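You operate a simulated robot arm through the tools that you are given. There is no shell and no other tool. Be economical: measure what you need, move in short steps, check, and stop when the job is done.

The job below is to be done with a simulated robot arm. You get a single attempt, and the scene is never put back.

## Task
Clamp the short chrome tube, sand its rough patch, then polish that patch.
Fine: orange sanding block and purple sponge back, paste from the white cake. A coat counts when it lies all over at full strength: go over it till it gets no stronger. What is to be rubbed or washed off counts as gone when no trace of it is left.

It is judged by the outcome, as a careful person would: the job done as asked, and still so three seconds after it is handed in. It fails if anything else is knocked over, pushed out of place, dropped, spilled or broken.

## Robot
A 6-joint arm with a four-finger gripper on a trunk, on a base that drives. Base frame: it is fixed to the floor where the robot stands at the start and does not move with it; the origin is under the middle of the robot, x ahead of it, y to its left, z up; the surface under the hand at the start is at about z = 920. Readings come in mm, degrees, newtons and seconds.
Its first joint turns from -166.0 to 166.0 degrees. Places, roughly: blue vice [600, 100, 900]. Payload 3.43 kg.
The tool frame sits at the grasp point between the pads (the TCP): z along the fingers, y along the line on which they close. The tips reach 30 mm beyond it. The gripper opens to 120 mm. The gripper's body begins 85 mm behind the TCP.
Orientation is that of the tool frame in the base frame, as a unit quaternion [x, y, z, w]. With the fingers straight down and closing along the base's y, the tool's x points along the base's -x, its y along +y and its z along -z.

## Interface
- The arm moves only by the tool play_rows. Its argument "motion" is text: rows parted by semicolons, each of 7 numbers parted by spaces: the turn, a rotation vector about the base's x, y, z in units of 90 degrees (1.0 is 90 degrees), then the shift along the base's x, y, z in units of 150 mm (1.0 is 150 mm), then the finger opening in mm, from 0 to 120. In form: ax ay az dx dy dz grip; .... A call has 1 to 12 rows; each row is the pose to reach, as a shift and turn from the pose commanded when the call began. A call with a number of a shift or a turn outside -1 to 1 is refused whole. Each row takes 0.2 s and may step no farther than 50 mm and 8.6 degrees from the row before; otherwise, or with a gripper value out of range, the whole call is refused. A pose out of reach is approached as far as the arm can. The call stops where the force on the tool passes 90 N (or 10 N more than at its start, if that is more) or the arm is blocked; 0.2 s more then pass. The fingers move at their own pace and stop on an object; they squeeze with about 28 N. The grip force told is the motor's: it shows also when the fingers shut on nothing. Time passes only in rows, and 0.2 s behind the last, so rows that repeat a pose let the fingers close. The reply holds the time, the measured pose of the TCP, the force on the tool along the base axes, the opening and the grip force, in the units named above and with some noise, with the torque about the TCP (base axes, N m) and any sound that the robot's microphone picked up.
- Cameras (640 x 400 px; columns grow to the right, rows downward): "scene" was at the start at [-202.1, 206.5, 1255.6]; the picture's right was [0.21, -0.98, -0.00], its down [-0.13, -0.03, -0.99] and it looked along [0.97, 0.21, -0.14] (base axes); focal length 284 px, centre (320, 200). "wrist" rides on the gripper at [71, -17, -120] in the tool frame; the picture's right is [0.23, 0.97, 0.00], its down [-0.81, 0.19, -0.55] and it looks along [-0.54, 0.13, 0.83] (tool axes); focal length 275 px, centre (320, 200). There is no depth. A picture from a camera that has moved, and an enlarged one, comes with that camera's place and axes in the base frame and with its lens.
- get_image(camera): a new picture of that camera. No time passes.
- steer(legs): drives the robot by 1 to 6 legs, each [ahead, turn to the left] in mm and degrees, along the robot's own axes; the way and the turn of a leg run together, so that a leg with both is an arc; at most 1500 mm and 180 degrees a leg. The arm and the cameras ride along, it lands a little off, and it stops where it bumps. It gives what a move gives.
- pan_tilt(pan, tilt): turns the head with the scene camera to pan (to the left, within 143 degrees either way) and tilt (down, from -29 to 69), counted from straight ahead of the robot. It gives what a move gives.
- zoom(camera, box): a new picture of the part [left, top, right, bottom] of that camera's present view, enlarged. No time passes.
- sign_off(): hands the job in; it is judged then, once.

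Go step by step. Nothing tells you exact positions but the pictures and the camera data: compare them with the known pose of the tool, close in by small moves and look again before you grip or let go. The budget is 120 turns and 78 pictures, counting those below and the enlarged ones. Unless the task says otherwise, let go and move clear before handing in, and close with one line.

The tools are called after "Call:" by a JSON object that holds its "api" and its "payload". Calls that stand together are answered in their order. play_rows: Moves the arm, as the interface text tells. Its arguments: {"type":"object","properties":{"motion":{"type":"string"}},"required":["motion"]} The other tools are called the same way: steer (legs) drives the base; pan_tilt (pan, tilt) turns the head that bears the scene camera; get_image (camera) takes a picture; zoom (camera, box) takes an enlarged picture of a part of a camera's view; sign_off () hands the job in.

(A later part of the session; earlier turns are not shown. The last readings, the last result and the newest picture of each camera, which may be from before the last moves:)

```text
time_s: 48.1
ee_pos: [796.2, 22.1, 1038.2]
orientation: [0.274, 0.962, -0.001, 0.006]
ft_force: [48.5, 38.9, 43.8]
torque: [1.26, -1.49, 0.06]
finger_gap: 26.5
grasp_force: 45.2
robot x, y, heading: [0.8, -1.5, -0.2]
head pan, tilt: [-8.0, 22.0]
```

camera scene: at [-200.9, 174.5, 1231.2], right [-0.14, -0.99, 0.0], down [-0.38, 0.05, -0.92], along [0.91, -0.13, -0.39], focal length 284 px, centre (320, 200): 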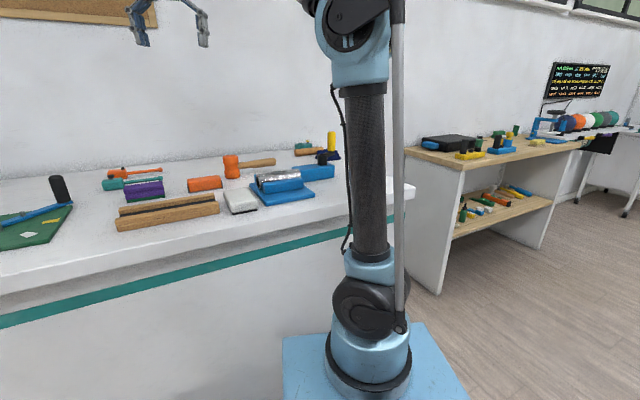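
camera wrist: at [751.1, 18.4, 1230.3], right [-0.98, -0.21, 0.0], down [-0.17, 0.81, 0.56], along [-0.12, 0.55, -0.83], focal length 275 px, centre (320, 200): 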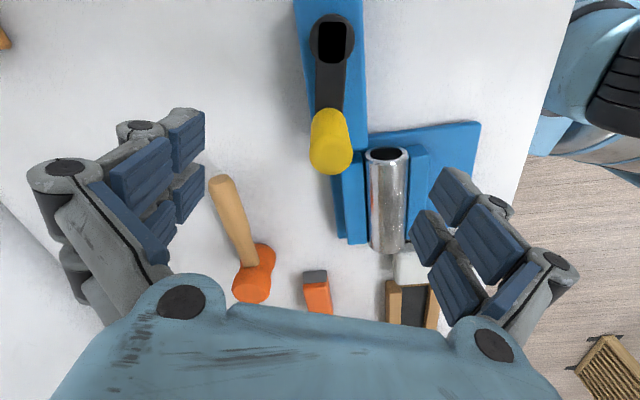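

Call:
{"api": "play_rows", "payload": {"motion": "0 0 -0.03 0.012 -0.015 0 20; 0 0 -0.089 -0.005 -0.045 0 20; 0 0 -0.178 -0.03 -0.091 0 20; 0 0 -0.267 -0.062 -0.133 0 20; 0 0 -0.267 -0.062 -0.133 0 20"}}

Call:
{"api": "zoom", "payload": {"camera": "scene", "box": [230, 150, 330, 210]}}

```text
time_s: 49.3
ee_pos: [788.5, 0.7, 1039.0]
orientation: [0.467, 0.884, -0.002, 0.008]
ft_force: [56.3, 30.1, 56.5]
torque: [0.94, -1.77, 0.07]
finger_gap: 26.3
grasp_force: 45.0
robot x, y, heading: [2.2, -0.9, -0.0]
head pan, tilt: [-8.0, 22.0]
```

```text
6.40 times, centred on (280, 180) of scene
camera zoom: at [-200.5, 175.5, 1231.1], right [-0.14, -0.99, 0.0], down [-0.38, 0.05, -0.92], along [0.91, -0.13, -0.39], focal length 1815 px, centre (576, 328)
```

zoom: 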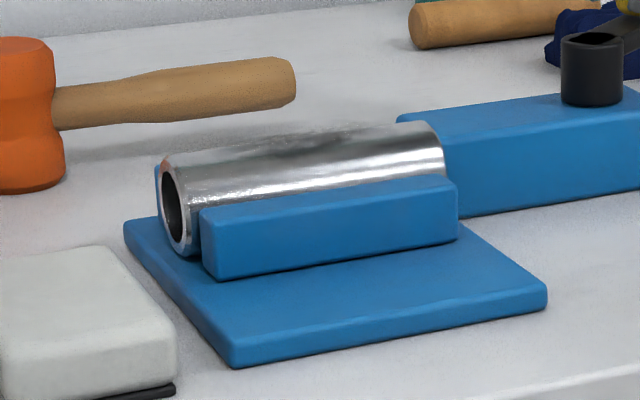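

Call:
{"api": "play_rows", "payload": {"motion": "0 0 0 0.012 -0.005 0.012 20; 0 0 -0.089 -0.032 -0.041 0.012 20; 0 0 -0.178 -0.075 -0.073 0.012 20; 0 0 -0.267 -0.122 -0.099 0.012 20; 0 0 -0.267 -0.122 -0.099 0.012 20"}}

```text
time_s: 50.5
ee_pos: [771.3, -14.9, 1038.4]
orientation: [0.642, 0.767, -0.003, 0.008]
ft_force: [69.2, 13.9, -1.1]
torque: [0.02, -1.68, 0.09]
finger_gap: 26.2
grasp_force: 45.5
robot x, y, heading: [-0.2, -1.7, -0.1]
head pan, tilt: [-8.0, 22.0]
```

Call:
{"api": "play_rows", "payload": {"motion": "0 0 -0.089 -0.056 -0.025 0 20; 0 0 -0.178 -0.109 -0.038 0 20; 0 0 -0.267 -0.163 -0.044 0 20; 0 0 -0.267 -0.163 -0.044 0 20"}}

```text
time_s: 51.5
ee_pos: [747.5, -23.9, 1039.2]
orientation: [0.788, 0.616, -0.005, 0.007]
ft_force: [80.8, -22.2, -4.1]
torque: [-0.86, -1.83, 0.09]
finger_gap: 26.0
grasp_force: 44.5
robot x, y, heading: [0.2, -1.6, 0.1]
head pan, tilt: [-8.0, 22.0]
```

Call:
{"api": "play_rows", "payload": {"motion": "0 0 0.089 0.054 0.006 0 20; 0 0 0.178 0.107 0.02 0 20; 0 0 0.178 0.107 0.02 0 20"}}

```text
time_s: 52.3
ee_pos: [764.0, -19.1, 1038.6]
orientation: [0.692, 0.722, -0.002, 0.005]
ft_force: [81.6, -10.3, -4.1]
torque: [-0.2, -1.94, 0.05]
finger_gap: 26.1
grasp_force: 45.1
robot x, y, heading: [0.3, -0.0, -0.0]
head pan, tilt: [-8.0, 22.0]
```

The crank acts elastically once the tube is gripped; snapping free overshoots open. I ease it back by hand to where only a light closing load is left, and let go there.

Call:
{"api": "play_rows", "payload": {"motion": "0 0 0.089 0.044 0.026 0 20; 0 0 0.178 0.091 0.051 0 20; 0 0 0.267 0.133 0.083 0 20; 0 0 0.356 0.171 0.12 0 20; 0 0 0.445 0.204 0.162 0 20; 0 0 0.534 0.23 0.208 0 20; 0 0 0.623 0.249 0.257 -0.004 20; 0 0 0.712 0.262 0.309 -0.008 20; 0 0 0.801 0.267 0.361 -0.01 20; 0 0 0.89 0.265 0.415 -0.01 20; 0 0 0.979 0.255 0.467 -0.01 20; 0 0 0.979 0.255 0.467 -0.01 20"}}

```text
time_s: 54.9
ee_pos: [796.0, 51.4, 1039.5]
orientation: [-0.005, 1.0, -0.001, 0.006]
ft_force: [0.5, 35.7, 4.2]
torque: [0.96, 0.21, 0.09]
finger_gap: 26.2
grasp_force: 45.0
robot x, y, heading: [-1.1, -1.7, -0.2]
head pan, tilt: [-8.0, 22.0]
```

Call:
{"api": "play_rows", "payload": {"motion": "0 0 0.089 -0.017 0.05 0 20; 0 0 0.178 -0.04 0.097 0 20; 0 0 0.267 -0.07 0.141 0 20; 0 0 0.356 -0.106 0.181 0 20; 0 0 0.445 -0.147 0.214 0 20; 0 0 0.445 -0.147 0.214 0 20"}}

```text
time_s: 56.3
ee_pos: [774.3, 82.6, 1038.0]
orientation: [-0.347, 0.938, 0.002, 0.005]
ft_force: [-26.8, -4.1, -14.5]
torque: [-0.31, 0.77, 0.03]
finger_gap: 26.1
grasp_force: 45.1
robot x, y, heading: [0.9, -4.0, 0.0]
head pan, tilt: [-8.0, 22.0]
```

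Call:
{"api": "play_rows", "payload": {"motion": "0 0 0.045 -0.026 0.011 0 20; 0 0 0.089 -0.05 0.022 0 20; 0 0 0.134 -0.075 0.032 0 20; 0 0 0.178 -0.1 0.041 0 20; 0 0 0.178 -0.1 0.041 0 20"}}

```text
time_s: 57.5
ee_pos: [760.1, 90.3, 1039.0]
orientation: [-0.473, 0.881, 0.004, 0.005]
ft_force: [-7.8, 15.1, -11.3]
torque: [0.58, 0.04, 0.03]
finger_gap: 26.3
grasp_force: 45.1
robot x, y, heading: [0.3, -1.5, -0.1]
head pan, tilt: [-8.0, 22.0]
```

Call:
{"api": "play_rows", "payload": {"motion": "0 0 0.045 -0.026 0.008 0 20; 0 0 0.089 -0.052 0.015 0 20; 0 0 0.134 -0.078 0.02 0 20; 0 0 0.178 -0.105 0.024 0 20; 0 0 0.178 -0.105 0.024 0 20"}}

```text
time_s: 58.7
ee_pos: [743.9, 93.6, 1038.6]
orientation: [-0.591, 0.806, 0.005, 0.004]
ft_force: [-5.5, 22.3, -4.8]
torque: [0.61, 0.18, 0.01]
finger_gap: 26.3
grasp_force: 45.2
robot x, y, heading: [1.9, -2.0, -0.0]
head pan, tilt: [-8.0, 22.0]
```

Call:
{"api": "play_rows", "payload": {"motion": "0 0 0 0 0 0 35; 0 0 0 0 0 0 45; 0 0 0 0 0 0 80; 0 0 0 0 0 0 120; 0 0 0 0 0 0 120"}}

Call:
{"api": "get_image", "payload": {"camera": "wrist"}}

```text
time_s: 59.9
ee_pos: [745.3, 92.0, 1038.6]
orientation: [-0.591, 0.806, 0.004, 0.005]
ft_force: [0.1, 0.2, -0.6]
torque: [-0.03, -0.04, -0.04]
finger_gap: 119.9
grasp_force: 0.1
robot x, y, heading: [2.2, -2.0, 0.1]
head pan, tilt: [-8.0, 22.0]
```

```text
40 pictures are left
camera wrist: at [738.4, 17.2, 1158.5], right [-1.0, 0.07, 0.0], down [0.06, 0.82, 0.56], along [0.04, 0.56, -0.83], focal length 275 px, centre (320, 200)
```

wrist: 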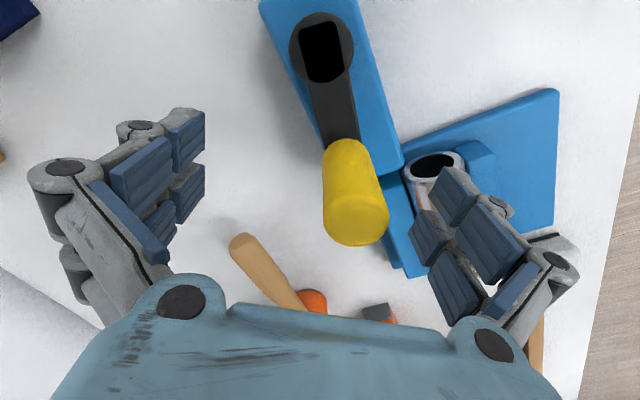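

Call:
{"api": "zoom", "payload": {"camera": "wrist", "box": [370, 120, 530, 240]}}

```text
3.33 times, centred on (450, 180) of wrist
camera zoom: at [738.4, 17.2, 1158.5], right [-1.0, 0.07, 0.0], down [0.06, 0.82, 0.56], along [0.04, 0.56, -0.83], focal length 918 px, centre (-113, 267)
```

zoom: 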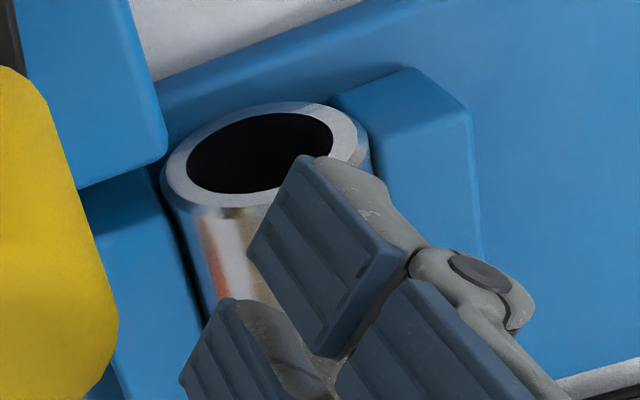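

The crank rests at contact. Now a close look at the tube's top for the patch and at the jaws.

Call:
{"api": "play_rows", "payload": {"motion": "0 0 0 0 0 0.3 120; 0 0 -0.09 -0.1 0.05 0.4 120; 0 0 -0.18 -0.25 0.1 0.4 120; 0 0 -0.27 -0.4 0.2 0.4 120; 0 0 -0.36 -0.55 0.3 0.4 120; 0 0 -0.45 -0.7 0.4 0.4 120; 0 0 -0.54 -0.8 0.5 0.4 120; 0 0 -0.63 -0.9 0.55 0.4 120; 0 0 -0.72 -1 0.6 0.3 120; 0 0 -0.8 -1 0.6 0.2 120"}}

Call:
{"api": "get_image", "payload": {"camera": "wrist"}}

```text
time_s: 62.1
ee_pos: [593.9, 183.4, 1069.5]
orientation: [-0.003, 1.0, 0.002, 0.007]
ft_force: [0.3, -0.2, -1.0]
torque: [0.0, 0.03, 0.0]
finger_gap: 120.0
grasp_force: 0.1
robot x, y, heading: [-0.8, -1.6, -0.1]
head pan, tilt: [-8.0, 22.0]
```

```text
38 pictures are left
camera wrist: at [521.2, 164.8, 1189.3], right [-0.24, 0.97, 0.0], down [0.8, 0.2, 0.56], along [0.55, 0.13, -0.83], focal length 275 px, centre (320, 200)
```

wrist: 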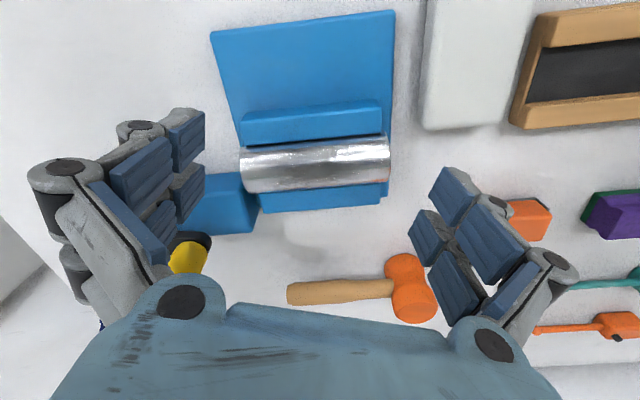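

Call:
{"api": "zoom", "payload": {"camera": "wrist", "box": [225, 90, 405, 220]}}

```text
3.08 times, centred on (315, 155) of wrist
camera zoom: at [521.2, 164.8, 1189.3], right [-0.24, 0.97, 0.0], down [0.8, 0.2, 0.56], along [0.55, 0.13, -0.83], focal length 847 px, centre (335, 338)
```

zoom: 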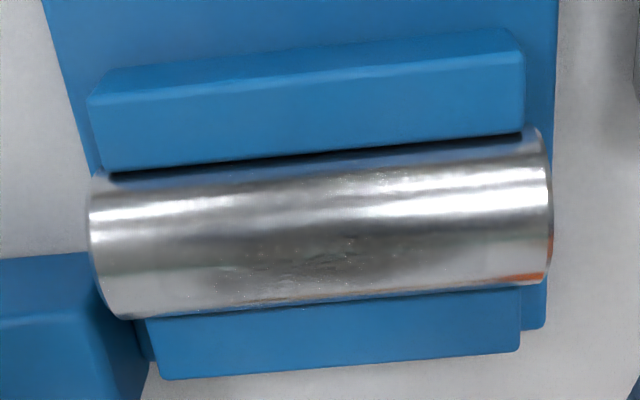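

The patch shows as a faintly scratched, speckled area at the middle of the tube's top. I test the clamping with a gentle nudge of closed fingertips on the tube's end.

Call:
{"api": "play_rows", "payload": {"motion": "0 0 0 0.03 0.2 0.1 60; 0 0 0 0.06 0.4 0.1 0; 0 0 0 0.09 0.68 0.1 0; 0 0 0 0.1 0.72 -0.1 0; 0 0 0 0.1 0.72 -0.3 0; 0 0 0 0.1 0.72 -0.5 0; 0 0 0 0.1 0.72 -0.5 0"}}

Call:
{"api": "get_image", "payload": {"camera": "wrist"}}

```text
time_s: 63.7
ee_pos: [609.6, 290.5, 994.9]
orientation: [-0.004, 1.0, 0.001, 0.006]
ft_force: [0.0, -0.1, -0.6]
torque: [-0.02, -0.01, 0.01]
finger_gap: 0.1
grasp_force: 27.9
robot x, y, heading: [1.5, -0.1, 0.2]
head pan, tilt: [-8.0, 22.0]
```

```text
36 pictures are left
camera wrist: at [536.1, 271.6, 1114.3], right [-0.24, 0.97, 0.0], down [0.8, 0.2, 0.56], along [0.55, 0.13, -0.83], focal length 275 px, centre (320, 200)
```

wrist: 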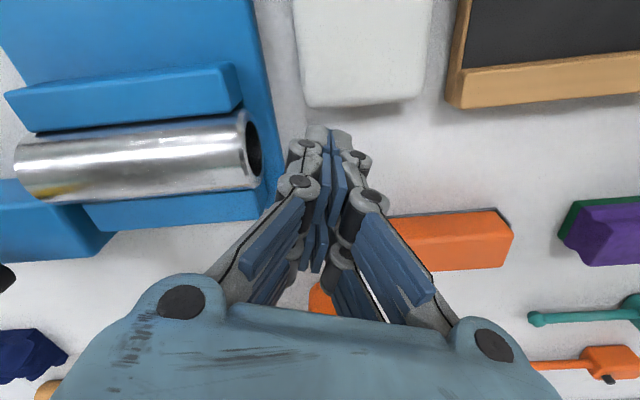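

Call:
{"api": "play_rows", "payload": {"motion": "0 0 0 0 -0.08 0 0; 0 0 0 0 -0.16 0 0; 0 0 0 0 -0.18 0 0; 0 0 0 0 -0.18 0 0"}}

Call:
{"api": "play_rows", "payload": {"motion": "0 0 0 0 -0.007 0 0; 0 0 0 0 -0.014 0 0; 0 0 0 0 -0.014 0 0"}}

Call:
{"api": "play_rows", "payload": {"motion": "0 0 0 0 -0.007 0 0; 0 0 0 0 -0.014 0 0; 0 0 0 0 -0.014 0 0"}}

```text
time_s: 64.7
ee_pos: [609.1, 264.6, 995.6]
orientation: [-0.004, 1.0, 0.001, 0.006]
ft_force: [7.3, 22.1, 11.3]
torque: [0.35, -0.35, 0.54]
finger_gap: 0.1
grasp_force: 27.7
robot x, y, heading: [-1.0, -1.4, -0.2]
head pan, tilt: [-8.0, 22.0]
```

```text
time_s: 65.5
ee_pos: [609.2, 261.0, 993.5]
orientation: [-0.005, 1.0, 0.0, 0.006]
ft_force: [-3.4, 7.9, -3.8]
torque: [0.21, 0.16, 0.13]
finger_gap: 0.1
grasp_force: 28.3
robot x, y, heading: [-1.7, -1.8, -0.0]
head pan, tilt: [-8.0, 22.0]
```

```text
time_s: 66.3
ee_pos: [609.8, 260.7, 994.4]
orientation: [-0.004, 1.0, 0.0, 0.006]
ft_force: [-4.6, 17.3, 0.8]
torque: [0.34, 0.1, 0.32]
finger_gap: 0.1
grasp_force: 27.5
robot x, y, heading: [1.8, -4.8, 0.0]
head pan, tilt: [-8.0, 22.0]
```

Call:
{"api": "play_rows", "payload": {"motion": "0 0 0 0 -0.007 0 0; 0 0 0 0 -0.014 0 0; 0 0 0 0 -0.014 0 0; 0 0 0 0 -0.014 0 0"}}

Call:
{"api": "get_image", "payload": {"camera": "wrist"}}

```text
time_s: 67.3
ee_pos: [608.8, 257.8, 994.4]
orientation: [-0.004, 1.0, 0.0, 0.006]
ft_force: [2.9, 15.9, 1.3]
torque: [0.31, -0.1, 0.38]
finger_gap: 0.0
grasp_force: 27.7
robot x, y, heading: [-1.0, 0.2, -0.1]
head pan, tilt: [-8.0, 22.0]
```

```text
35 pictures are left
camera wrist: at [536.3, 239.5, 1113.9], right [-0.24, 0.97, 0.0], down [0.8, 0.2, 0.56], along [0.55, 0.13, -0.83], focal length 275 px, centre (320, 200)
```

wrist: 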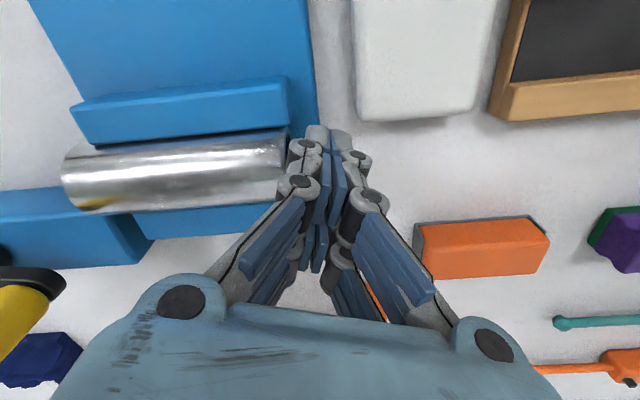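

The tube slides only at about 16 N, so the jaws do hold it, if modestly; I'll sand gently. Now I back off and look at the orange block and purple sponge.

Call:
{"api": "play_rows", "payload": {"motion": "0 0 0 0 0.1 0 0; 0 0 0 0 0.2 0.2 40; 0 0 0 0 0.4 0.4 120; 0 0 0 0 0.65 0.55 120; 0 0 0 0 0.9 0.6 120; 0 0 0 0 1 0.65 120; 0 0 0 0 1 0.65 120"}}

Call:
{"api": "get_image", "payload": {"camera": "wrist"}}

```text
time_s: 68.9
ee_pos: [609.8, 408.7, 1092.8]
orientation: [-0.004, 1.0, -0.001, 0.006]
ft_force: [0.2, -0.6, 0.1]
torque: [0.01, -0.02, 0.01]
finger_gap: 119.9
grasp_force: 0.2
robot x, y, heading: [-0.7, 0.8, 0.1]
head pan, tilt: [-8.0, 22.0]
```

```text
34 pictures are left
camera wrist: at [536.1, 389.9, 1211.9], right [-0.24, 0.97, 0.0], down [0.8, 0.2, 0.56], along [0.55, 0.13, -0.83], focal length 275 px, centre (320, 200)
```

wrist: 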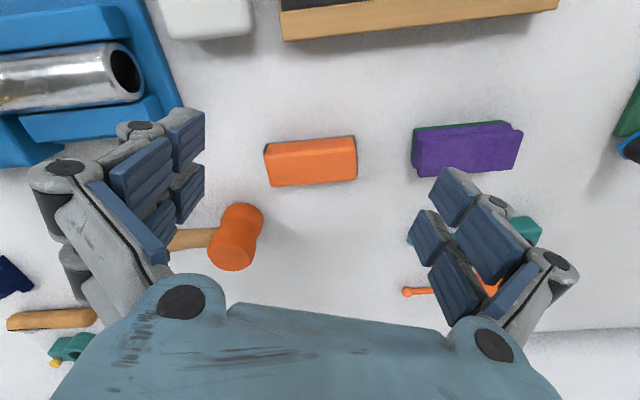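

Call:
{"api": "zoom", "payload": {"camera": "wrist", "box": [245, 110, 545, 210]}}

```text
2.13 times, centred on (395, 160) of wrist
camera zoom: at [536.1, 389.9, 1211.9], right [-0.24, 0.97, 0.0], down [0.8, 0.2, 0.56], along [0.55, 0.13, -0.83], focal length 587 px, centre (160, 285)
```

zoom: 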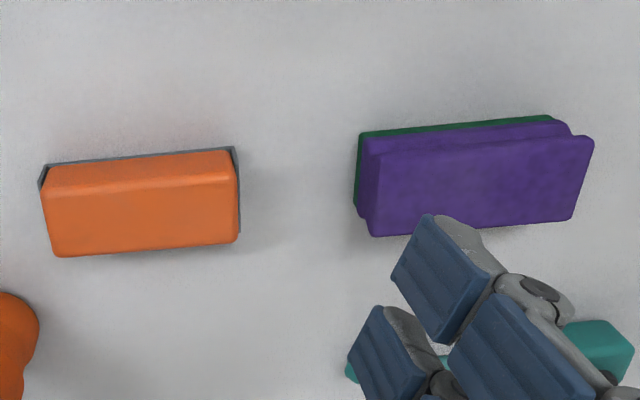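

Orange block: centre about (673, 412), some 85 x 38 x 30 mm, long side turned like the tube (about 18° off y). I turn the hand so that it closes across the short side, above the block.

Call:
{"api": "play_rows", "payload": {"motion": "0 0 -0.09 0.05 0 0 120; 0 0 -0.18 0.1 0 0 120; 0 0 -0.27 0.15 0 0 120; 0 0 -0.36 0.2 0 0 120; 0 0 -0.45 0.25 0 0 120; 0 0 -0.54 0.3 0 0 120; 0 0 -0.63 0.35 0 0 120; 0 0 -0.72 0.4 0.02 -0.1 120; 0 0 -0.793 0.42 0.02 -0.2 120; 0 0 -0.793 0.42 0.02 -0.2 120"}}

Call:
{"api": "get_image", "payload": {"camera": "wrist"}}

```text
time_s: 71.1
ee_pos: [672.4, 411.1, 1062.2]
orientation: [0.58, 0.815, -0.004, 0.005]
ft_force: [0.7, 0.2, 0.0]
torque: [0.02, -0.01, 0.01]
finger_gap: 120.0
grasp_force: 0.1
robot x, y, heading: [1.1, -2.8, -0.1]
head pan, tilt: [-8.0, 22.0]
```

```text
32 pictures are left
camera wrist: at [632.2, 472.5, 1181.2], right [0.84, 0.54, 0.0], down [0.44, -0.7, 0.56], along [0.3, -0.48, -0.83], focal length 275 px, centre (320, 200)
```

wrist: 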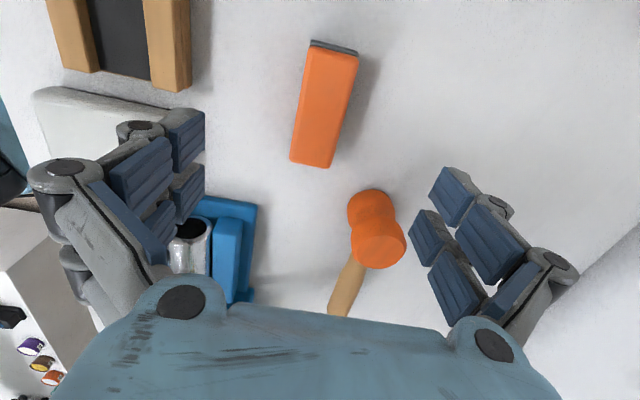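

Call:
{"api": "play_rows", "payload": {"motion": "0 0 0 -0.012 0.014 -0.2 80; 0 0 0 -0.012 0.014 -0.4 80; 0 0 0 -0.012 0.014 -0.55 80; 0 0 0 -0.012 0.014 -0.667 80; 0 0 0 -0.012 0.014 -0.667 80"}}

Call:
{"api": "get_image", "payload": {"camera": "wrist"}}

```text
time_s: 72.3
ee_pos: [670.4, 413.2, 960.9]
orientation: [0.581, 0.814, -0.004, 0.004]
ft_force: [0.7, -0.3, 0.3]
torque: [0.02, -0.04, 0.02]
finger_gap: 80.4
grasp_force: 0.0
robot x, y, heading: [0.8, -2.9, -0.1]
head pan, tilt: [-8.0, 22.0]
```

```text
31 pictures are left
camera wrist: at [630.3, 475.3, 1080.9], right [0.84, 0.54, 0.0], down [0.44, -0.7, 0.56], along [0.3, -0.48, -0.83], focal length 275 px, centre (320, 200)
```

wrist: 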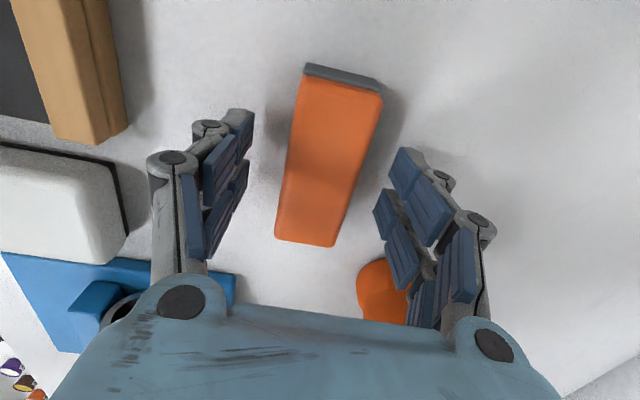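

Call:
{"api": "play_rows", "payload": {"motion": "0 0 0 0 0 0 50; 0 0 0 0 0 0 20; 0 0 0 0 0 0 20; 0 0 0 0 0 0 20; 0 0 0 0 0 0.2 20; 0 0 0 0 0 0.5 20; 0 0 0 0 0 0.7 20; 0 0 0 0 0 0.7 20"}}

Call:
{"api": "get_image", "payload": {"camera": "wrist"}}

```text
time_s: 74.1
ee_pos: [670.8, 412.9, 1067.6]
orientation: [0.58, 0.815, -0.003, 0.005]
ft_force: [-1.6, -1.0, -0.8]
torque: [0.01, 0.02, -0.02]
finger_gap: 39.6
grasp_force: 27.8
robot x, y, heading: [3.0, -1.8, -0.2]
head pan, tilt: [-8.0, 22.0]
```

```text
30 pictures are left
camera wrist: at [631.1, 476.1, 1186.4], right [0.84, 0.54, 0.0], down [0.44, -0.7, 0.56], along [0.3, -0.48, -0.83], focal length 275 px, centre (320, 200)
```

wrist: 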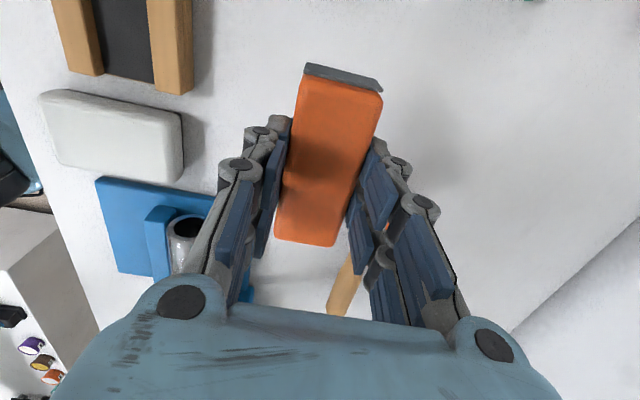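

Block held, its base about 41 mm below the TCP (home: TCP (670.5, 413, 961)). I carry it over the tube's middle.

Call:
{"api": "play_rows", "payload": {"motion": "0 0 0 0 -0.2 0.1 20; 0 0 0 -0.05 -0.45 0.1 20; 0 0 0 -0.1 -0.7 0.1 20; 0 0 0 -0.15 -1 0.1 20"}}

Call:
{"api": "play_rows", "payload": {"motion": "0 0 0 -0.05 -0.25 0 20; 0 0 0 -0.1 -0.45 0 20; 0 0 0 -0.13 -0.55 0 20; 0 0 0 -0.13 -0.55 -0.15 20; 0 0 0 -0.13 -0.55 -0.15 20"}}

Call:
{"api": "get_image", "payload": {"camera": "wrist"}}

Call:
{"api": "zoom", "payload": {"camera": "scene", "box": [220, 130, 340, 210]}}

```text
time_s: 75.1
ee_pos: [648.4, 262.4, 1080.7]
orientation: [0.579, 0.815, -0.003, 0.005]
ft_force: [0.4, -0.1, -0.6]
torque: [-0.05, 0.02, -0.02]
finger_gap: 39.4
grasp_force: 27.8
robot x, y, heading: [0.8, -2.0, -0.0]
head pan, tilt: [-8.0, 22.0]
```

```text
time_s: 76.3
ee_pos: [629.4, 179.7, 1059.0]
orientation: [0.58, 0.815, -0.004, 0.005]
ft_force: [-0.1, 0.2, -1.7]
torque: [-0.01, -0.01, -0.01]
finger_gap: 39.4
grasp_force: 27.9
robot x, y, heading: [0.9, -3.9, -0.2]
head pan, tilt: [-8.0, 22.0]
```

```text
29 pictures are left
camera wrist: at [589.0, 242.2, 1178.7], right [0.84, 0.54, 0.0], down [0.44, -0.7, 0.56], along [0.3, -0.48, -0.83], focal length 275 px, centre (320, 200)
```

wrist: 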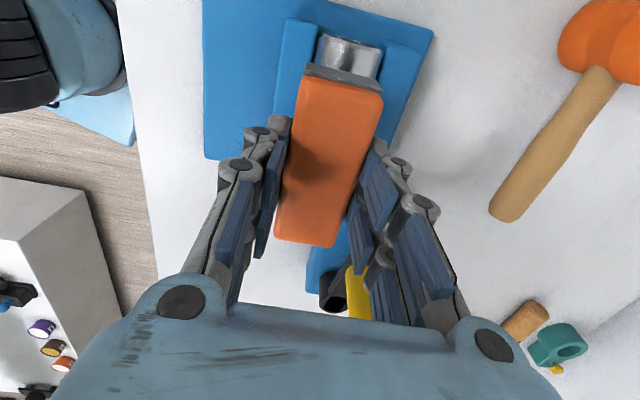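

```text
5.00 times, centred on (280, 170) of scene
camera zoom: at [-200.9, 174.6, 1231.2], right [-0.14, -0.99, 0.0], down [-0.38, 0.05, -0.92], along [0.91, -0.13, -0.39], focal length 1418 px, centre (520, 350)
```

zoom: 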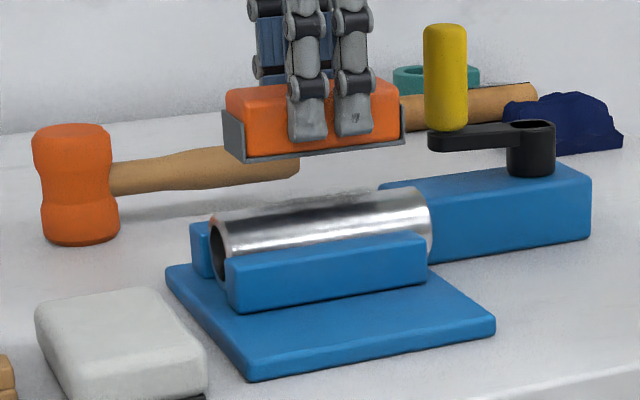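

Call:
{"api": "play_rows", "payload": {"motion": "0 0 0 0.014 0 -0.06 20; 0 0 0 0.014 0 -0.12 20; 0 0 0 0.014 0 -0.17 20; 0 0 0 0.014 0 -0.185 20; 0 0 0 0.014 0 -0.2 20; 0 0 0 0.014 0 -0.2 20"}}

```text
time_s: 77.7
ee_pos: [631.2, 180.5, 1028.3]
orientation: [0.579, 0.815, -0.004, 0.005]
ft_force: [0.3, -0.4, -1.2]
torque: [0.03, 0.0, 0.01]
finger_gap: 39.5
grasp_force: 27.9
robot x, y, heading: [1.6, -1.5, -0.1]
head pan, tilt: [-8.0, 22.0]
```

Call:
{"api": "play_rows", "payload": {"motion": "0 0 0 0 0 -0.013 20; 0 0 0 0 0 -0.02 20; 0 0 0 0 0 -0.02 20"}}

Call:
{"api": "play_rows", "payload": {"motion": "0 0 0 0 0 -0.007 20; 0 0 0 0 0 -0.013 20; 0 0 0 0 0 -0.013 20"}}

```text
time_s: 78.5
ee_pos: [630.7, 181.2, 1026.8]
orientation: [0.58, 0.814, -0.004, 0.005]
ft_force: [0.4, -0.4, -1.0]
torque: [-0.01, 0.02, -0.03]
finger_gap: 39.2
grasp_force: 28.5
robot x, y, heading: [-0.9, -2.4, -0.1]
head pan, tilt: [-8.0, 22.0]
```

```text
time_s: 79.3
ee_pos: [631.0, 181.1, 1023.2]
orientation: [0.58, 0.814, -0.003, 0.005]
ft_force: [0.0, 0.3, -1.5]
torque: [0.02, -0.01, 0.0]
finger_gap: 39.6
grasp_force: 28.3
robot x, y, heading: [-1.7, -3.3, 0.0]
head pan, tilt: [-8.0, 22.0]
```

Call:
{"api": "play_rows", "payload": {"motion": "0 0 0 0 0 -0.007 20; 0 0 0 0 0 -0.013 20; 0 0 0 0 0 -0.013 20"}}

Call:
{"api": "play_rows", "payload": {"motion": "0 0 0 0 0 -0.007 20; 0 0 0 0 0 -0.013 20; 0 0 0 0 0 -0.013 20"}}

Call:
{"api": "zoom", "payload": {"camera": "scene", "box": [220, 130, 340, 210]}}

```text
time_s: 80.1
ee_pos: [631.5, 180.0, 1023.3]
orientation: [0.58, 0.815, -0.003, 0.005]
ft_force: [3.6, 4.1, 24.9]
torque: [0.14, -0.17, 0.03]
finger_gap: 39.5
grasp_force: 27.9
robot x, y, heading: [0.8, -3.0, 0.1]
head pan, tilt: [-8.0, 22.0]
```

```text
time_s: 80.9
ee_pos: [630.4, 181.3, 1020.8]
orientation: [0.58, 0.815, -0.003, 0.005]
ft_force: [6.9, 1.9, 25.3]
torque: [0.07, -0.29, -0.01]
finger_gap: 39.4
grasp_force: 27.7
robot x, y, heading: [1.0, -2.8, -0.1]
head pan, tilt: [-8.0, 22.0]
```

```text
5.00 times, centred on (280, 170) of scene
camera zoom: at [-201.3, 174.4, 1231.2], right [-0.14, -0.99, 0.0], down [-0.38, 0.05, -0.92], along [0.91, -0.13, -0.39], focal length 1418 px, centre (520, 350)
```

zoom: 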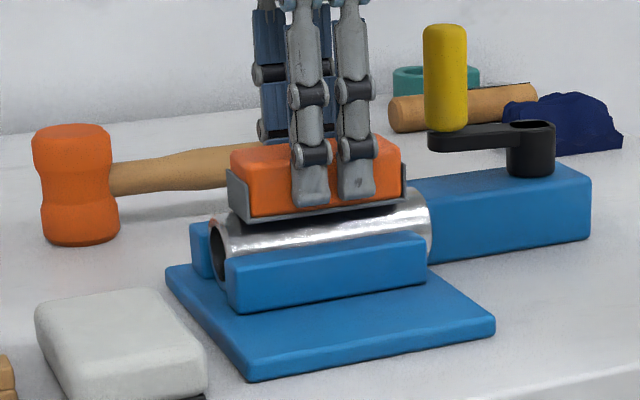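

Contact at TCP z ≈ 1022. I ease to a lighter press and make strokes along the tube.

Call:
{"api": "play_rows", "payload": {"motion": "0 0 0 -0.022 0.063 0.005 20; 0 0 0 -0.044 0.126 0.005 20; 0 0 0 -0.022 0.063 0.005 20; 0 0 0 0 0 0.005 20; 0 0 0 0.022 -0.063 0.005 20; 0 0 0 0.044 -0.126 0.005 20; 0 0 0 0.022 -0.063 0.005 20; 0 0 0 0 0 0.005 20; 0 0 0 -0.022 0.063 0.005 20; 0 0 0 -0.044 0.126 0.005 20; 0 0 0 -0.022 0.063 0.005 20; 0 0 0 0 0 0.005 20"}}

```text
time_s: 83.5
ee_pos: [631.0, 179.7, 1021.3]
orientation: [0.58, 0.815, -0.004, 0.005]
ft_force: [0.2, -0.5, -1.6]
torque: [0.02, 0.02, 0.0]
finger_gap: 39.5
grasp_force: 27.5
robot x, y, heading: [2.6, 2.5, 0.0]
head pan, tilt: [-8.0, 22.0]
```

Call:
{"api": "play_rows", "payload": {"motion": "0 0 0 0 0 -0.004 20; 0 0 0 0 0 -0.004 20; 0 0 0 0.022 -0.063 -0.004 20; 0 0 0 0.044 -0.126 -0.004 20; 0 0 0 0.022 -0.063 -0.004 20; 0 0 0 0 0 -0.004 20; 0 0 0 -0.022 0.063 -0.004 20; 0 0 0 -0.044 0.126 -0.004 20; 0 0 0 -0.022 0.063 -0.004 20; 0 0 0 0 0 -0.004 20"}}

```text
time_s: 85.7
ee_pos: [629.7, 181.1, 1020.7]
orientation: [0.581, 0.814, -0.003, 0.005]
ft_force: [-1.4, 4.6, 13.3]
torque: [0.06, 0.1, -0.04]
finger_gap: 39.3
grasp_force: 28.2
robot x, y, heading: [1.1, -1.5, -0.0]
head pan, tilt: [-8.0, 22.0]
```

Call:
{"api": "play_rows", "payload": {"motion": "0 0 0 0.022 -0.063 0 20; 0 0 0 0.044 -0.126 0 20; 0 0 0 0.022 -0.063 0 20; 0 0 0 0 0 0 20; 0 0 0 -0.022 0.063 0 20; 0 0 0 -0.044 0.126 0 20; 0 0 0 -0.022 0.063 0 20; 0 0 0 0 0 0 20; 0 0 0 0.022 -0.063 0 20; 0 0 0 0.044 -0.126 0 20; 0 0 0 0.022 -0.063 0 20; 0 0 0 0 0 0 20"}}

Call:
{"api": "play_rows", "payload": {"motion": "0 0 0 -0.03 0.08 0.15 20; 0 0 0 -0.1 0.28 0.3 20; 0 0 0 -0.17 0.48 0.4 20; 0 0 0 -0.25 0.7 0.4 20; 0 0 0 -0.33 0.95 0.35 20; 0 0 0 -0.33 0.95 0.35 20"}}

Call:
{"api": "zoom", "payload": {"camera": "scene", "box": [235, 155, 325, 205]}}

Call:
{"api": "get_image", "payload": {"camera": "wrist"}}

```text
time_s: 88.3
ee_pos: [631.6, 179.6, 1020.9]
orientation: [0.58, 0.815, -0.004, 0.005]
ft_force: [-1.0, 0.3, -0.8]
torque: [0.01, 0.01, 0.0]
finger_gap: 39.2
grasp_force: 27.9
robot x, y, heading: [3.2, -0.4, 0.2]
head pan, tilt: [-8.0, 22.0]
```

```text
time_s: 89.7
ee_pos: [581.6, 322.6, 1073.2]
orientation: [0.58, 0.814, -0.003, 0.005]
ft_force: [-0.5, 1.0, 0.0]
torque: [0.0, -0.01, 0.0]
finger_gap: 39.5
grasp_force: 28.3
robot x, y, heading: [4.9, -0.6, 0.1]
head pan, tilt: [-8.0, 22.0]
```

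```text
7.11 times, centred on (280, 180) of scene
camera zoom: at [-200.9, 174.6, 1231.2], right [-0.14, -0.99, 0.0], down [-0.38, 0.05, -0.92], along [0.91, -0.13, -0.39], focal length 2016 px, centre (604, 342)
```

zoom: 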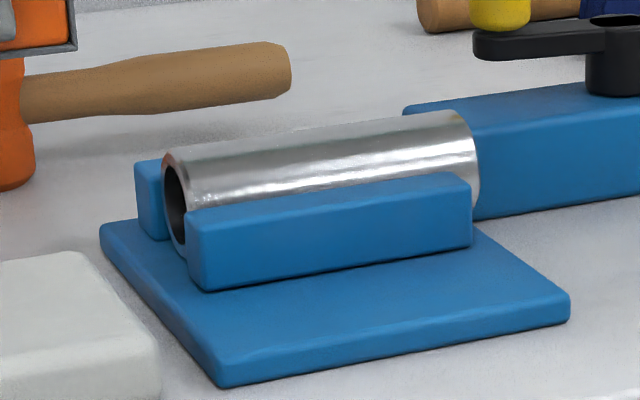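

```text
25 pictures are left
camera wrist: at [540.9, 384.7, 1192.9], right [0.84, 0.54, 0.0], down [0.44, -0.7, 0.56], along [0.3, -0.48, -0.83], focal length 275 px, centre (320, 200)
```

wrist: 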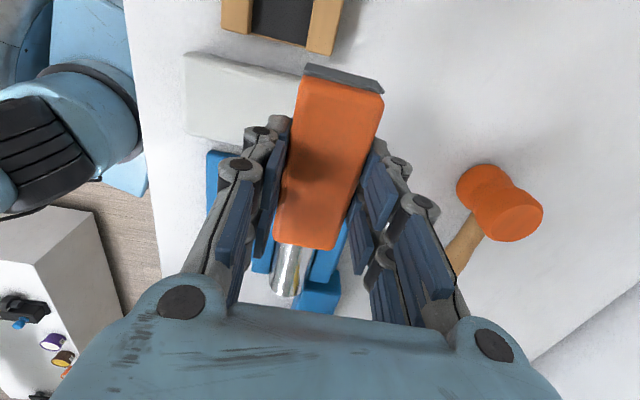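

The dark smear is gone from the front view. I check the tube's rear side from the other side before putting the block back.

Call:
{"api": "play_rows", "payload": {"motion": "0 0 0 0.2 -0.1 0.1 20; 0 0 0 0.4 -0.2 0.1 20; 0 0 0 0.6 -0.3 0.1 20; 0 0 0 0.8 -0.42 0.1 20; 0 0 0 0.92 -0.52 0.1 20; 0 0 0 0.92 -0.52 0.1 20"}}

Call:
{"api": "zoom", "payload": {"camera": "wrist", "box": [80, 60, 280, 210]}}

```text
time_s: 91.1
ee_pos: [720.5, 244.9, 1088.4]
orientation: [0.58, 0.815, -0.004, 0.005]
ft_force: [-0.2, 0.5, -0.6]
torque: [0.0, 0.03, 0.01]
finger_gap: 39.4
grasp_force: 27.6
robot x, y, heading: [1.9, 0.2, 0.1]
head pan, tilt: [-8.0, 22.0]
```

```text
2.67 times, centred on (180, 135) of wrist
camera zoom: at [679.2, 307.1, 1207.4], right [0.84, 0.54, 0.0], down [0.44, -0.7, 0.56], along [0.3, -0.48, -0.83], focal length 734 px, centre (693, 373)
```

zoom: 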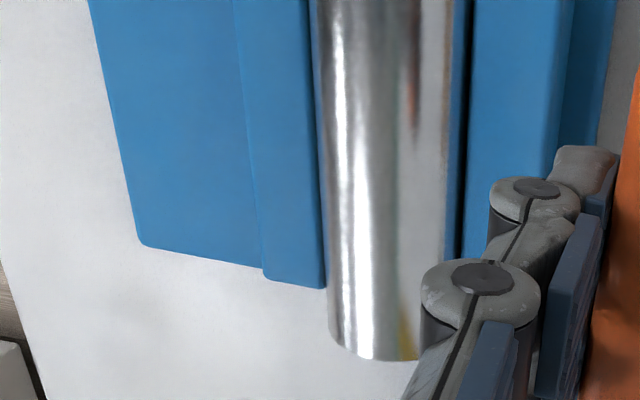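

Call:
{"api": "zoom", "payload": {"camera": "wrist", "box": [150, 20, 250, 120]}}

```text
4.00 times, centred on (200, 70) of wrist
camera zoom: at [679.2, 307.1, 1207.4], right [0.84, 0.54, 0.0], down [0.44, -0.7, 0.56], along [0.3, -0.48, -0.83], focal length 1101 px, centre (800, 720)
```

zoom: 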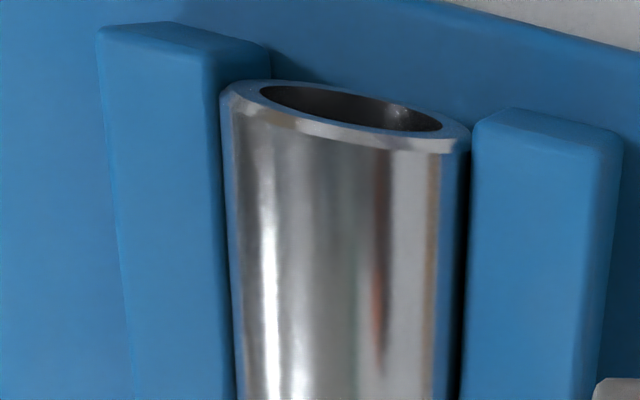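

Clean all round. I carry the block back to its place.

Call:
{"api": "play_rows", "payload": {"motion": "0 0 0 -0.06 0.25 0 20; 0 0 0 -0.12 0.5 0 20; 0 0 0 -0.18 0.75 0 20; 0 0 0 -0.24 0.95 0 20; 0 0 0 -0.28 1 0 20"}}

Call:
{"api": "play_rows", "payload": {"motion": "0 0 0 -0.053 0.122 0 20; 0 0 0 -0.053 0.122 -0.2 20; 0 0 0 -0.053 0.122 -0.4 20; 0 0 0 -0.053 0.122 -0.6 20; 0 0 0 -0.053 0.122 -0.78 20; 0 0 0 -0.053 0.122 -0.78 20"}}

```text
time_s: 92.3
ee_pos: [678.4, 395.2, 1088.4]
orientation: [0.58, 0.815, -0.004, 0.005]
ft_force: [-0.9, 0.6, -1.6]
torque: [-0.02, -0.01, 0.01]
finger_gap: 39.4
grasp_force: 27.9
robot x, y, heading: [4.1, -1.8, -0.1]
head pan, tilt: [-8.0, 22.0]
```

```text
time_s: 93.7
ee_pos: [667.9, 413.2, 972.0]
orientation: [0.58, 0.814, -0.003, 0.005]
ft_force: [0.6, -0.4, -0.3]
torque: [0.01, 0.02, -0.02]
finger_gap: 39.4
grasp_force: 27.6
robot x, y, heading: [0.5, -3.3, 0.0]
head pan, tilt: [-8.0, 22.0]
```

Call:
{"api": "play_rows", "payload": {"motion": "0 0 0 0.008 0 -0.03 20; 0 0 0 0.012 0 -0.055 20; 0 0 0 0.012 0 -0.068 20; 0 0 0 0.012 0 -0.068 20"}}

Call:
{"api": "play_rows", "payload": {"motion": "0 0 0 0 0 -0.007 20; 0 0 0 0 0 -0.012 20; 0 0 0 0 0 -0.012 20"}}

```text
time_s: 94.7
ee_pos: [671.4, 412.5, 962.8]
orientation: [0.581, 0.814, -0.005, 0.005]
ft_force: [-1.4, 0.3, -1.4]
torque: [-0.01, 0.03, 0.01]
finger_gap: 39.7
grasp_force: 28.1
robot x, y, heading: [2.7, 1.1, -0.1]
head pan, tilt: [-8.0, 22.0]
```

```text
time_s: 95.5
ee_pos: [672.0, 413.1, 957.8]
orientation: [0.58, 0.815, -0.003, 0.005]
ft_force: [0.9, 0.3, -0.8]
torque: [0.04, -0.03, -0.01]
finger_gap: 39.4
grasp_force: 27.8
robot x, y, heading: [-2.6, 0.1, 0.2]
head pan, tilt: [-8.0, 22.0]
```

Call:
{"api": "play_rows", "payload": {"motion": "0 0 0 0 0 -0.005 20; 0 0 0 0 0 -0.008 20; 0 0 0 0 0 -0.008 20"}}

Call:
{"api": "play_rows", "payload": {"motion": "0 0 0 0 0 -0.004 20; 0 0 0 0 0 -0.007 20; 0 0 0 0 0 -0.007 20"}}

```text
time_s: 96.3
ee_pos: [671.4, 413.1, 959.1]
orientation: [0.579, 0.815, -0.004, 0.005]
ft_force: [2.8, 0.3, 15.8]
torque: [-0.13, 0.03, 0.0]
finger_gap: 39.6
grasp_force: 28.0
robot x, y, heading: [2.6, -1.8, 0.1]
head pan, tilt: [-8.0, 22.0]
```

```text
time_s: 97.1
ee_pos: [670.8, 412.5, 956.9]
orientation: [0.58, 0.815, -0.004, 0.005]
ft_force: [7.2, 2.1, 25.1]
torque: [0.11, -0.25, -0.03]
finger_gap: 39.5
grasp_force: 28.2
robot x, y, heading: [-0.4, 0.1, 0.2]
head pan, tilt: [-8.0, 22.0]
```

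The block is down. I release, rise and look at the sponge.

Call:
{"api": "play_rows", "payload": {"motion": "0 0 0 0 0 0.005 20; 0 0 0 0 0 0.005 60; 0 0 0 0 0 0.005 80; 0 0 0 0 0 0.2 80; 0 0 0 0 0 0.5 80; 0 0 0 -0.1 0.2 0.7 120; 0 0 0 -0.2 0.45 0.8 120; 0 0 0 -0.3 0.7 0.8 120; 0 0 0 -0.35 0.95 0.8 120; 0 0 0 -0.35 0.95 0.8 120"}}

Call:
{"api": "get_image", "payload": {"camera": "wrist"}}

```text
time_s: 99.3
ee_pos: [618.9, 556.4, 1077.6]
orientation: [0.58, 0.815, -0.004, 0.005]
ft_force: [-0.4, -0.2, -0.2]
torque: [0.01, -0.04, -0.02]
finger_gap: 119.9
grasp_force: 0.1
robot x, y, heading: [1.8, 1.8, -0.0]
head pan, tilt: [-8.0, 22.0]
```

```text
22 pictures are left
camera wrist: at [577.8, 619.3, 1196.9], right [0.84, 0.54, 0.0], down [0.44, -0.7, 0.56], along [0.3, -0.48, -0.83], focal length 275 px, centre (320, 200)
```

wrist: 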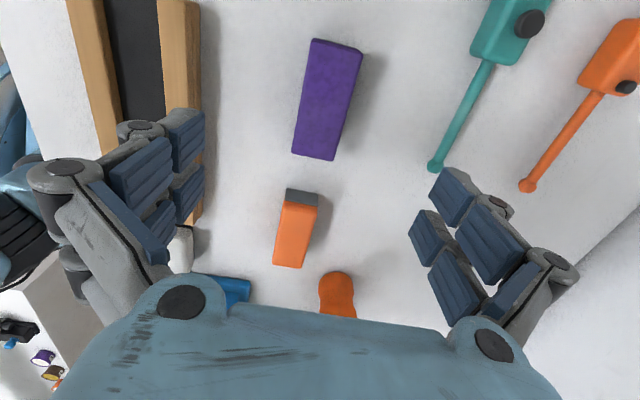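

Sponge centre about (616, 562), same turn. I go down on it with the fingers at 80 mm.

Call:
{"api": "play_rows", "payload": {"motion": "0 0 0 -0.016 0.04 -0.2 80; 0 0 0 -0.016 0.04 -0.45 80; 0 0 0 -0.016 0.04 -0.65 80; 0 0 0 -0.016 0.04 -0.77 80; 0 0 0 -0.016 0.04 -0.77 80"}}

Call:
{"api": "get_image", "payload": {"camera": "wrist"}}

```text
time_s: 100.5
ee_pos: [617.5, 562.8, 961.1]
orientation: [0.58, 0.815, -0.003, 0.004]
ft_force: [0.2, 0.7, 0.0]
torque: [0.0, 0.01, -0.01]
finger_gap: 80.2
grasp_force: 0.0
robot x, y, heading: [3.8, -3.0, -0.2]
head pan, tilt: [-8.0, 22.0]
```

```text
21 pictures are left
camera wrist: at [576.4, 624.4, 1080.9], right [0.84, 0.54, 0.0], down [0.44, -0.7, 0.56], along [0.3, -0.48, -0.83], focal length 275 px, centre (320, 200)
```

wrist: 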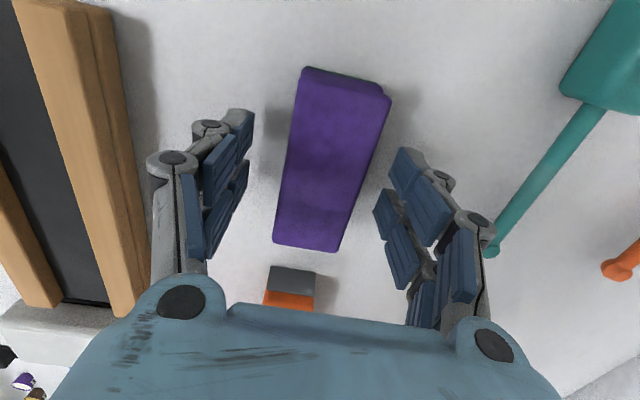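

Call:
{"api": "play_rows", "payload": {"motion": "0 0 0 0 0 0 55; 0 0 0 0 0 0 25; 0 0 0 0 0 0 25; 0 0 0 0 0 0 25; 0 0 0 0 0 0.2 25; 0 0 0 0 0 0.5 25; 0 0 0 0 0 0.7 25; 0 0 0 0 0 0.7 25"}}

Call:
{"api": "zoom", "payload": {"camera": "scene", "box": [60, 110, 320, 250]}}

```text
time_s: 102.3
ee_pos: [615.4, 562.9, 1066.1]
orientation: [0.58, 0.815, -0.004, 0.006]
ft_force: [0.7, 0.6, -0.1]
torque: [-0.01, 0.02, 0.02]
finger_gap: 41.5
grasp_force: 27.9
robot x, y, heading: [2.0, -3.5, 0.2]
head pan, tilt: [-8.0, 22.0]
```

```text
2.46 times, centred on (190, 180) of scene
camera zoom: at [-200.8, 174.6, 1231.2], right [-0.14, -0.99, 0.0], down [-0.38, 0.05, -0.92], along [0.91, -0.13, -0.39], focal length 698 px, centre (640, 249)
```

zoom: 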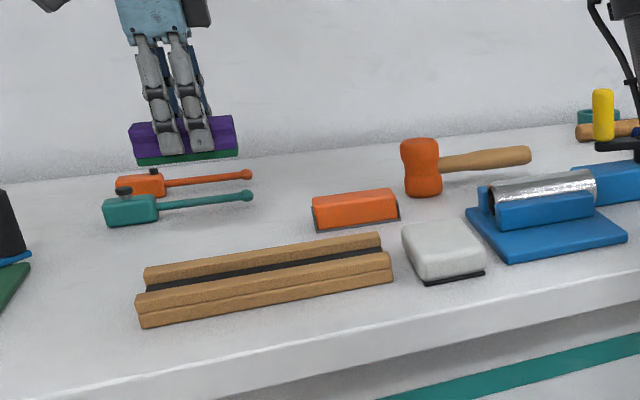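

I carry the sponge over the white cake, about (523, 287).

Call:
{"api": "play_rows", "payload": {"motion": "0 0 0 -0.1 -0.25 0 25; 0 0 0 -0.2 -0.5 0 25; 0 0 0 -0.3 -0.75 0 25; 0 0 0 -0.4 -1 0 25"}}

Call:
{"api": "play_rows", "payload": {"motion": "0 0 0 -0.08 -0.25 0 25; 0 0 0 -0.15 -0.5 0 25; 0 0 0 -0.21 -0.75 0 25; 0 0 0 -0.21 -0.84 0 25; 0 0 0 -0.21 -0.84 0 25"}}

Call:
{"api": "get_image", "payload": {"camera": "wrist"}}

Call:
{"api": "zoom", "payload": {"camera": "scene", "box": [180, 120, 340, 240]}}

```text
time_s: 103.3
ee_pos: [558.0, 411.3, 1067.0]
orientation: [0.579, 0.815, -0.003, 0.006]
ft_force: [0.9, 0.5, -0.5]
torque: [-0.04, 0.04, -0.03]
finger_gap: 41.5
grasp_force: 27.9
robot x, y, heading: [-0.7, 0.7, 0.0]
head pan, tilt: [-8.0, 22.0]
```

```text
time_s: 104.5
ee_pos: [524.9, 286.2, 1066.0]
orientation: [0.58, 0.815, -0.003, 0.005]
ft_force: [0.1, 0.5, -0.3]
torque: [0.04, 0.0, 0.0]
finger_gap: 40.9
grasp_force: 28.1
robot x, y, heading: [3.0, -2.6, 0.1]
head pan, tilt: [-8.0, 22.0]
```

```text
19 pictures are left
camera wrist: at [485.0, 347.6, 1186.4], right [0.84, 0.54, 0.0], down [0.44, -0.7, 0.56], along [0.3, -0.48, -0.83], focal length 275 px, centre (320, 200)
```

wrist: 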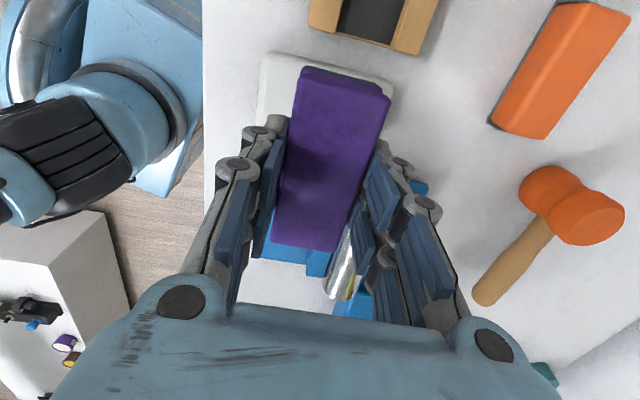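

```text
3.33 times, centred on (260, 180) of scene
camera zoom: at [-200.9, 174.6, 1231.2], right [-0.14, -0.99, 0.0], down [-0.38, 0.05, -0.92], along [0.91, -0.13, -0.39], focal length 945 px, centre (520, 267)
```

zoom: 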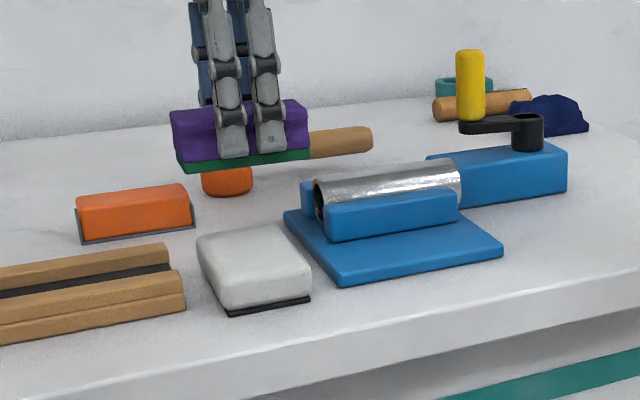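

Call:
{"api": "play_rows", "payload": {"motion": "0 0 0 -0.02 0 -0.15 25; 0 0 0 -0.02 0 -0.3 25; 0 0 0 -0.02 0 -0.38 25; 0 0 0 -0.02 0 -0.4 25; 0 0 0 -0.02 0 -0.4 25"}}

Call:
{"api": "play_rows", "payload": {"motion": "0 0 0 0 0 -0.013 25; 0 0 0 0 0 -0.026 25; 0 0 0 0 0 -0.026 25"}}

Call:
{"api": "play_rows", "payload": {"motion": "0 0 0 0 0 -0.013 25; 0 0 0 0 0 -0.02 25; 0 0 0 0 0 -0.02 25"}}

```text
time_s: 105.7
ee_pos: [521.9, 285.9, 1006.6]
orientation: [0.58, 0.814, -0.004, 0.005]
ft_force: [-0.2, -0.3, -0.1]
torque: [0.01, 0.03, -0.02]
finger_gap: 41.2
grasp_force: 28.2
robot x, y, heading: [-6.2, 0.8, 0.2]
head pan, tilt: [-8.0, 22.0]
```

```text
time_s: 106.5
ee_pos: [522.3, 285.0, 1002.3]
orientation: [0.58, 0.815, -0.003, 0.006]
ft_force: [-1.0, 0.2, -1.5]
torque: [0.0, 0.0, -0.02]
finger_gap: 40.8
grasp_force: 27.8
robot x, y, heading: [3.7, 2.3, 0.2]
head pan, tilt: [-8.0, 22.0]
```

```text
time_s: 107.3
ee_pos: [522.4, 284.8, 999.3]
orientation: [0.58, 0.815, -0.004, 0.005]
ft_force: [0.1, -0.2, -0.4]
torque: [-0.02, -0.03, -0.01]
finger_gap: 41.2
grasp_force: 28.1
robot x, y, heading: [5.3, -3.3, -0.4]
head pan, tilt: [-8.0, 22.0]
```

Call:
{"api": "play_rows", "payload": {"motion": "0 0 0 0 0 -0.01 25; 0 0 0 0 0 -0.02 25; 0 0 0 0 0 -0.02 25"}}

Call:
{"api": "play_rows", "payload": {"motion": "0 0 0 0 0 -0.01 25; 0 0 0 0 0 -0.02 25; 0 0 0 0 0 -0.02 25"}}

```text
time_s: 108.1
ee_pos: [521.7, 285.8, 997.0]
orientation: [0.58, 0.815, -0.005, 0.006]
ft_force: [0.5, 0.6, -0.5]
torque: [-0.03, -0.01, -0.03]
finger_gap: 41.3
grasp_force: 27.8
robot x, y, heading: [-1.3, 0.0, 0.2]
head pan, tilt: [-8.0, 22.0]
```

```text
time_s: 108.9
ee_pos: [521.3, 284.9, 994.9]
orientation: [0.58, 0.815, -0.003, 0.005]
ft_force: [3.8, 3.3, 44.3]
torque: [0.15, -0.14, 0.02]
finger_gap: 41.0
grasp_force: 28.2
robot x, y, heading: [-0.7, -1.5, -0.1]
head pan, tilt: [-8.0, 22.0]
```

Call:
{"api": "play_rows", "payload": {"motion": "0 0 0 0 0 0.006 25; 0 0 0 0 0 0.006 25; 0 0 0 0.03 0.01 0.006 25; 0 0 0 0.06 0.02 0.006 25; 0 0 0 0.03 0.01 0.006 25; 0 0 0 0 0 0.006 25; 0 0 0 -0.03 -0.01 0.006 25; 0 0 0 -0.06 -0.02 0.006 25; 0 0 0 -0.03 -0.01 0.006 25; 0 0 0 0 0 0.006 25"}}

Call:
{"api": "zoom", "payload": {"camera": "scene", "box": [180, 120, 340, 240]}}

```text
time_s: 111.1
ee_pos: [521.0, 286.0, 995.0]
orientation: [0.58, 0.814, -0.005, 0.004]
ft_force: [-18.3, -4.5, 20.8]
torque: [-0.2, 0.67, 0.03]
finger_gap: 41.1
grasp_force: 27.6
robot x, y, heading: [-1.6, -1.3, 0.4]
head pan, tilt: [-8.0, 22.0]
```

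```text
3.33 times, centred on (260, 180) of scene
camera zoom: at [-202.2, 174.2, 1231.1], right [-0.14, -0.99, 0.0], down [-0.38, 0.05, -0.92], along [0.91, -0.13, -0.39], focal length 945 px, centre (520, 267)
```

zoom: 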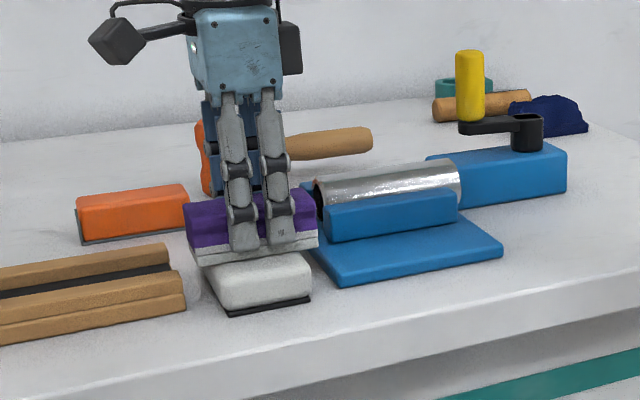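

The sponge's underside is white with paste. I lift it and carry it to the tube.

Call:
{"api": "play_rows", "payload": {"motion": "0 0 0 0 0 0.2 25; 0 0 0 0 0 0.45 25; 0 0 0 0.2 -0.2 0.45 25; 0 0 0 0.4 -0.38 0.45 25; 0 0 0 0.58 -0.55 0.45 25; 0 0 0 0.727 -0.7 0.43 25; 0 0 0 0.727 -0.7 0.3 25; 0 0 0 0.727 -0.7 0.23 25; 0 0 0 0.727 -0.7 0.23 25"}}

Call:
{"api": "zoom", "payload": {"camera": "scene", "box": [200, 130, 340, 220]}}

```text
time_s: 113.1
ee_pos: [630.9, 179.8, 1028.8]
orientation: [0.58, 0.815, -0.003, 0.005]
ft_force: [0.4, 0.2, -0.3]
torque: [0.01, -0.02, -0.02]
finger_gap: 41.3
grasp_force: 28.0
robot x, y, heading: [1.4, -1.8, -0.1]
head pan, tilt: [-8.0, 22.0]
```

```text
4.44 times, centred on (270, 175) of scene
camera zoom: at [-200.9, 174.6, 1231.2], right [-0.14, -0.99, 0.0], down [-0.38, 0.05, -0.92], along [0.91, -0.13, -0.39], focal length 1260 px, centre (542, 311)
```

zoom: 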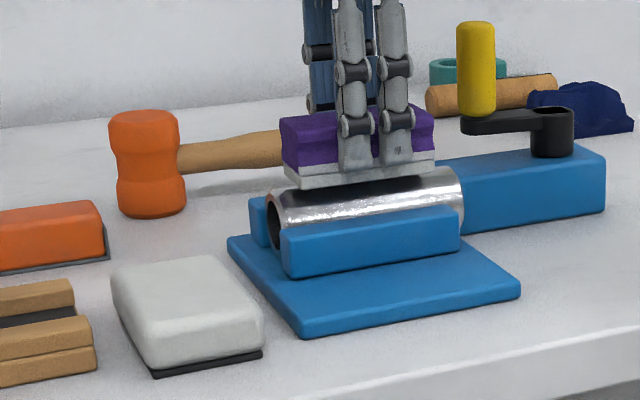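

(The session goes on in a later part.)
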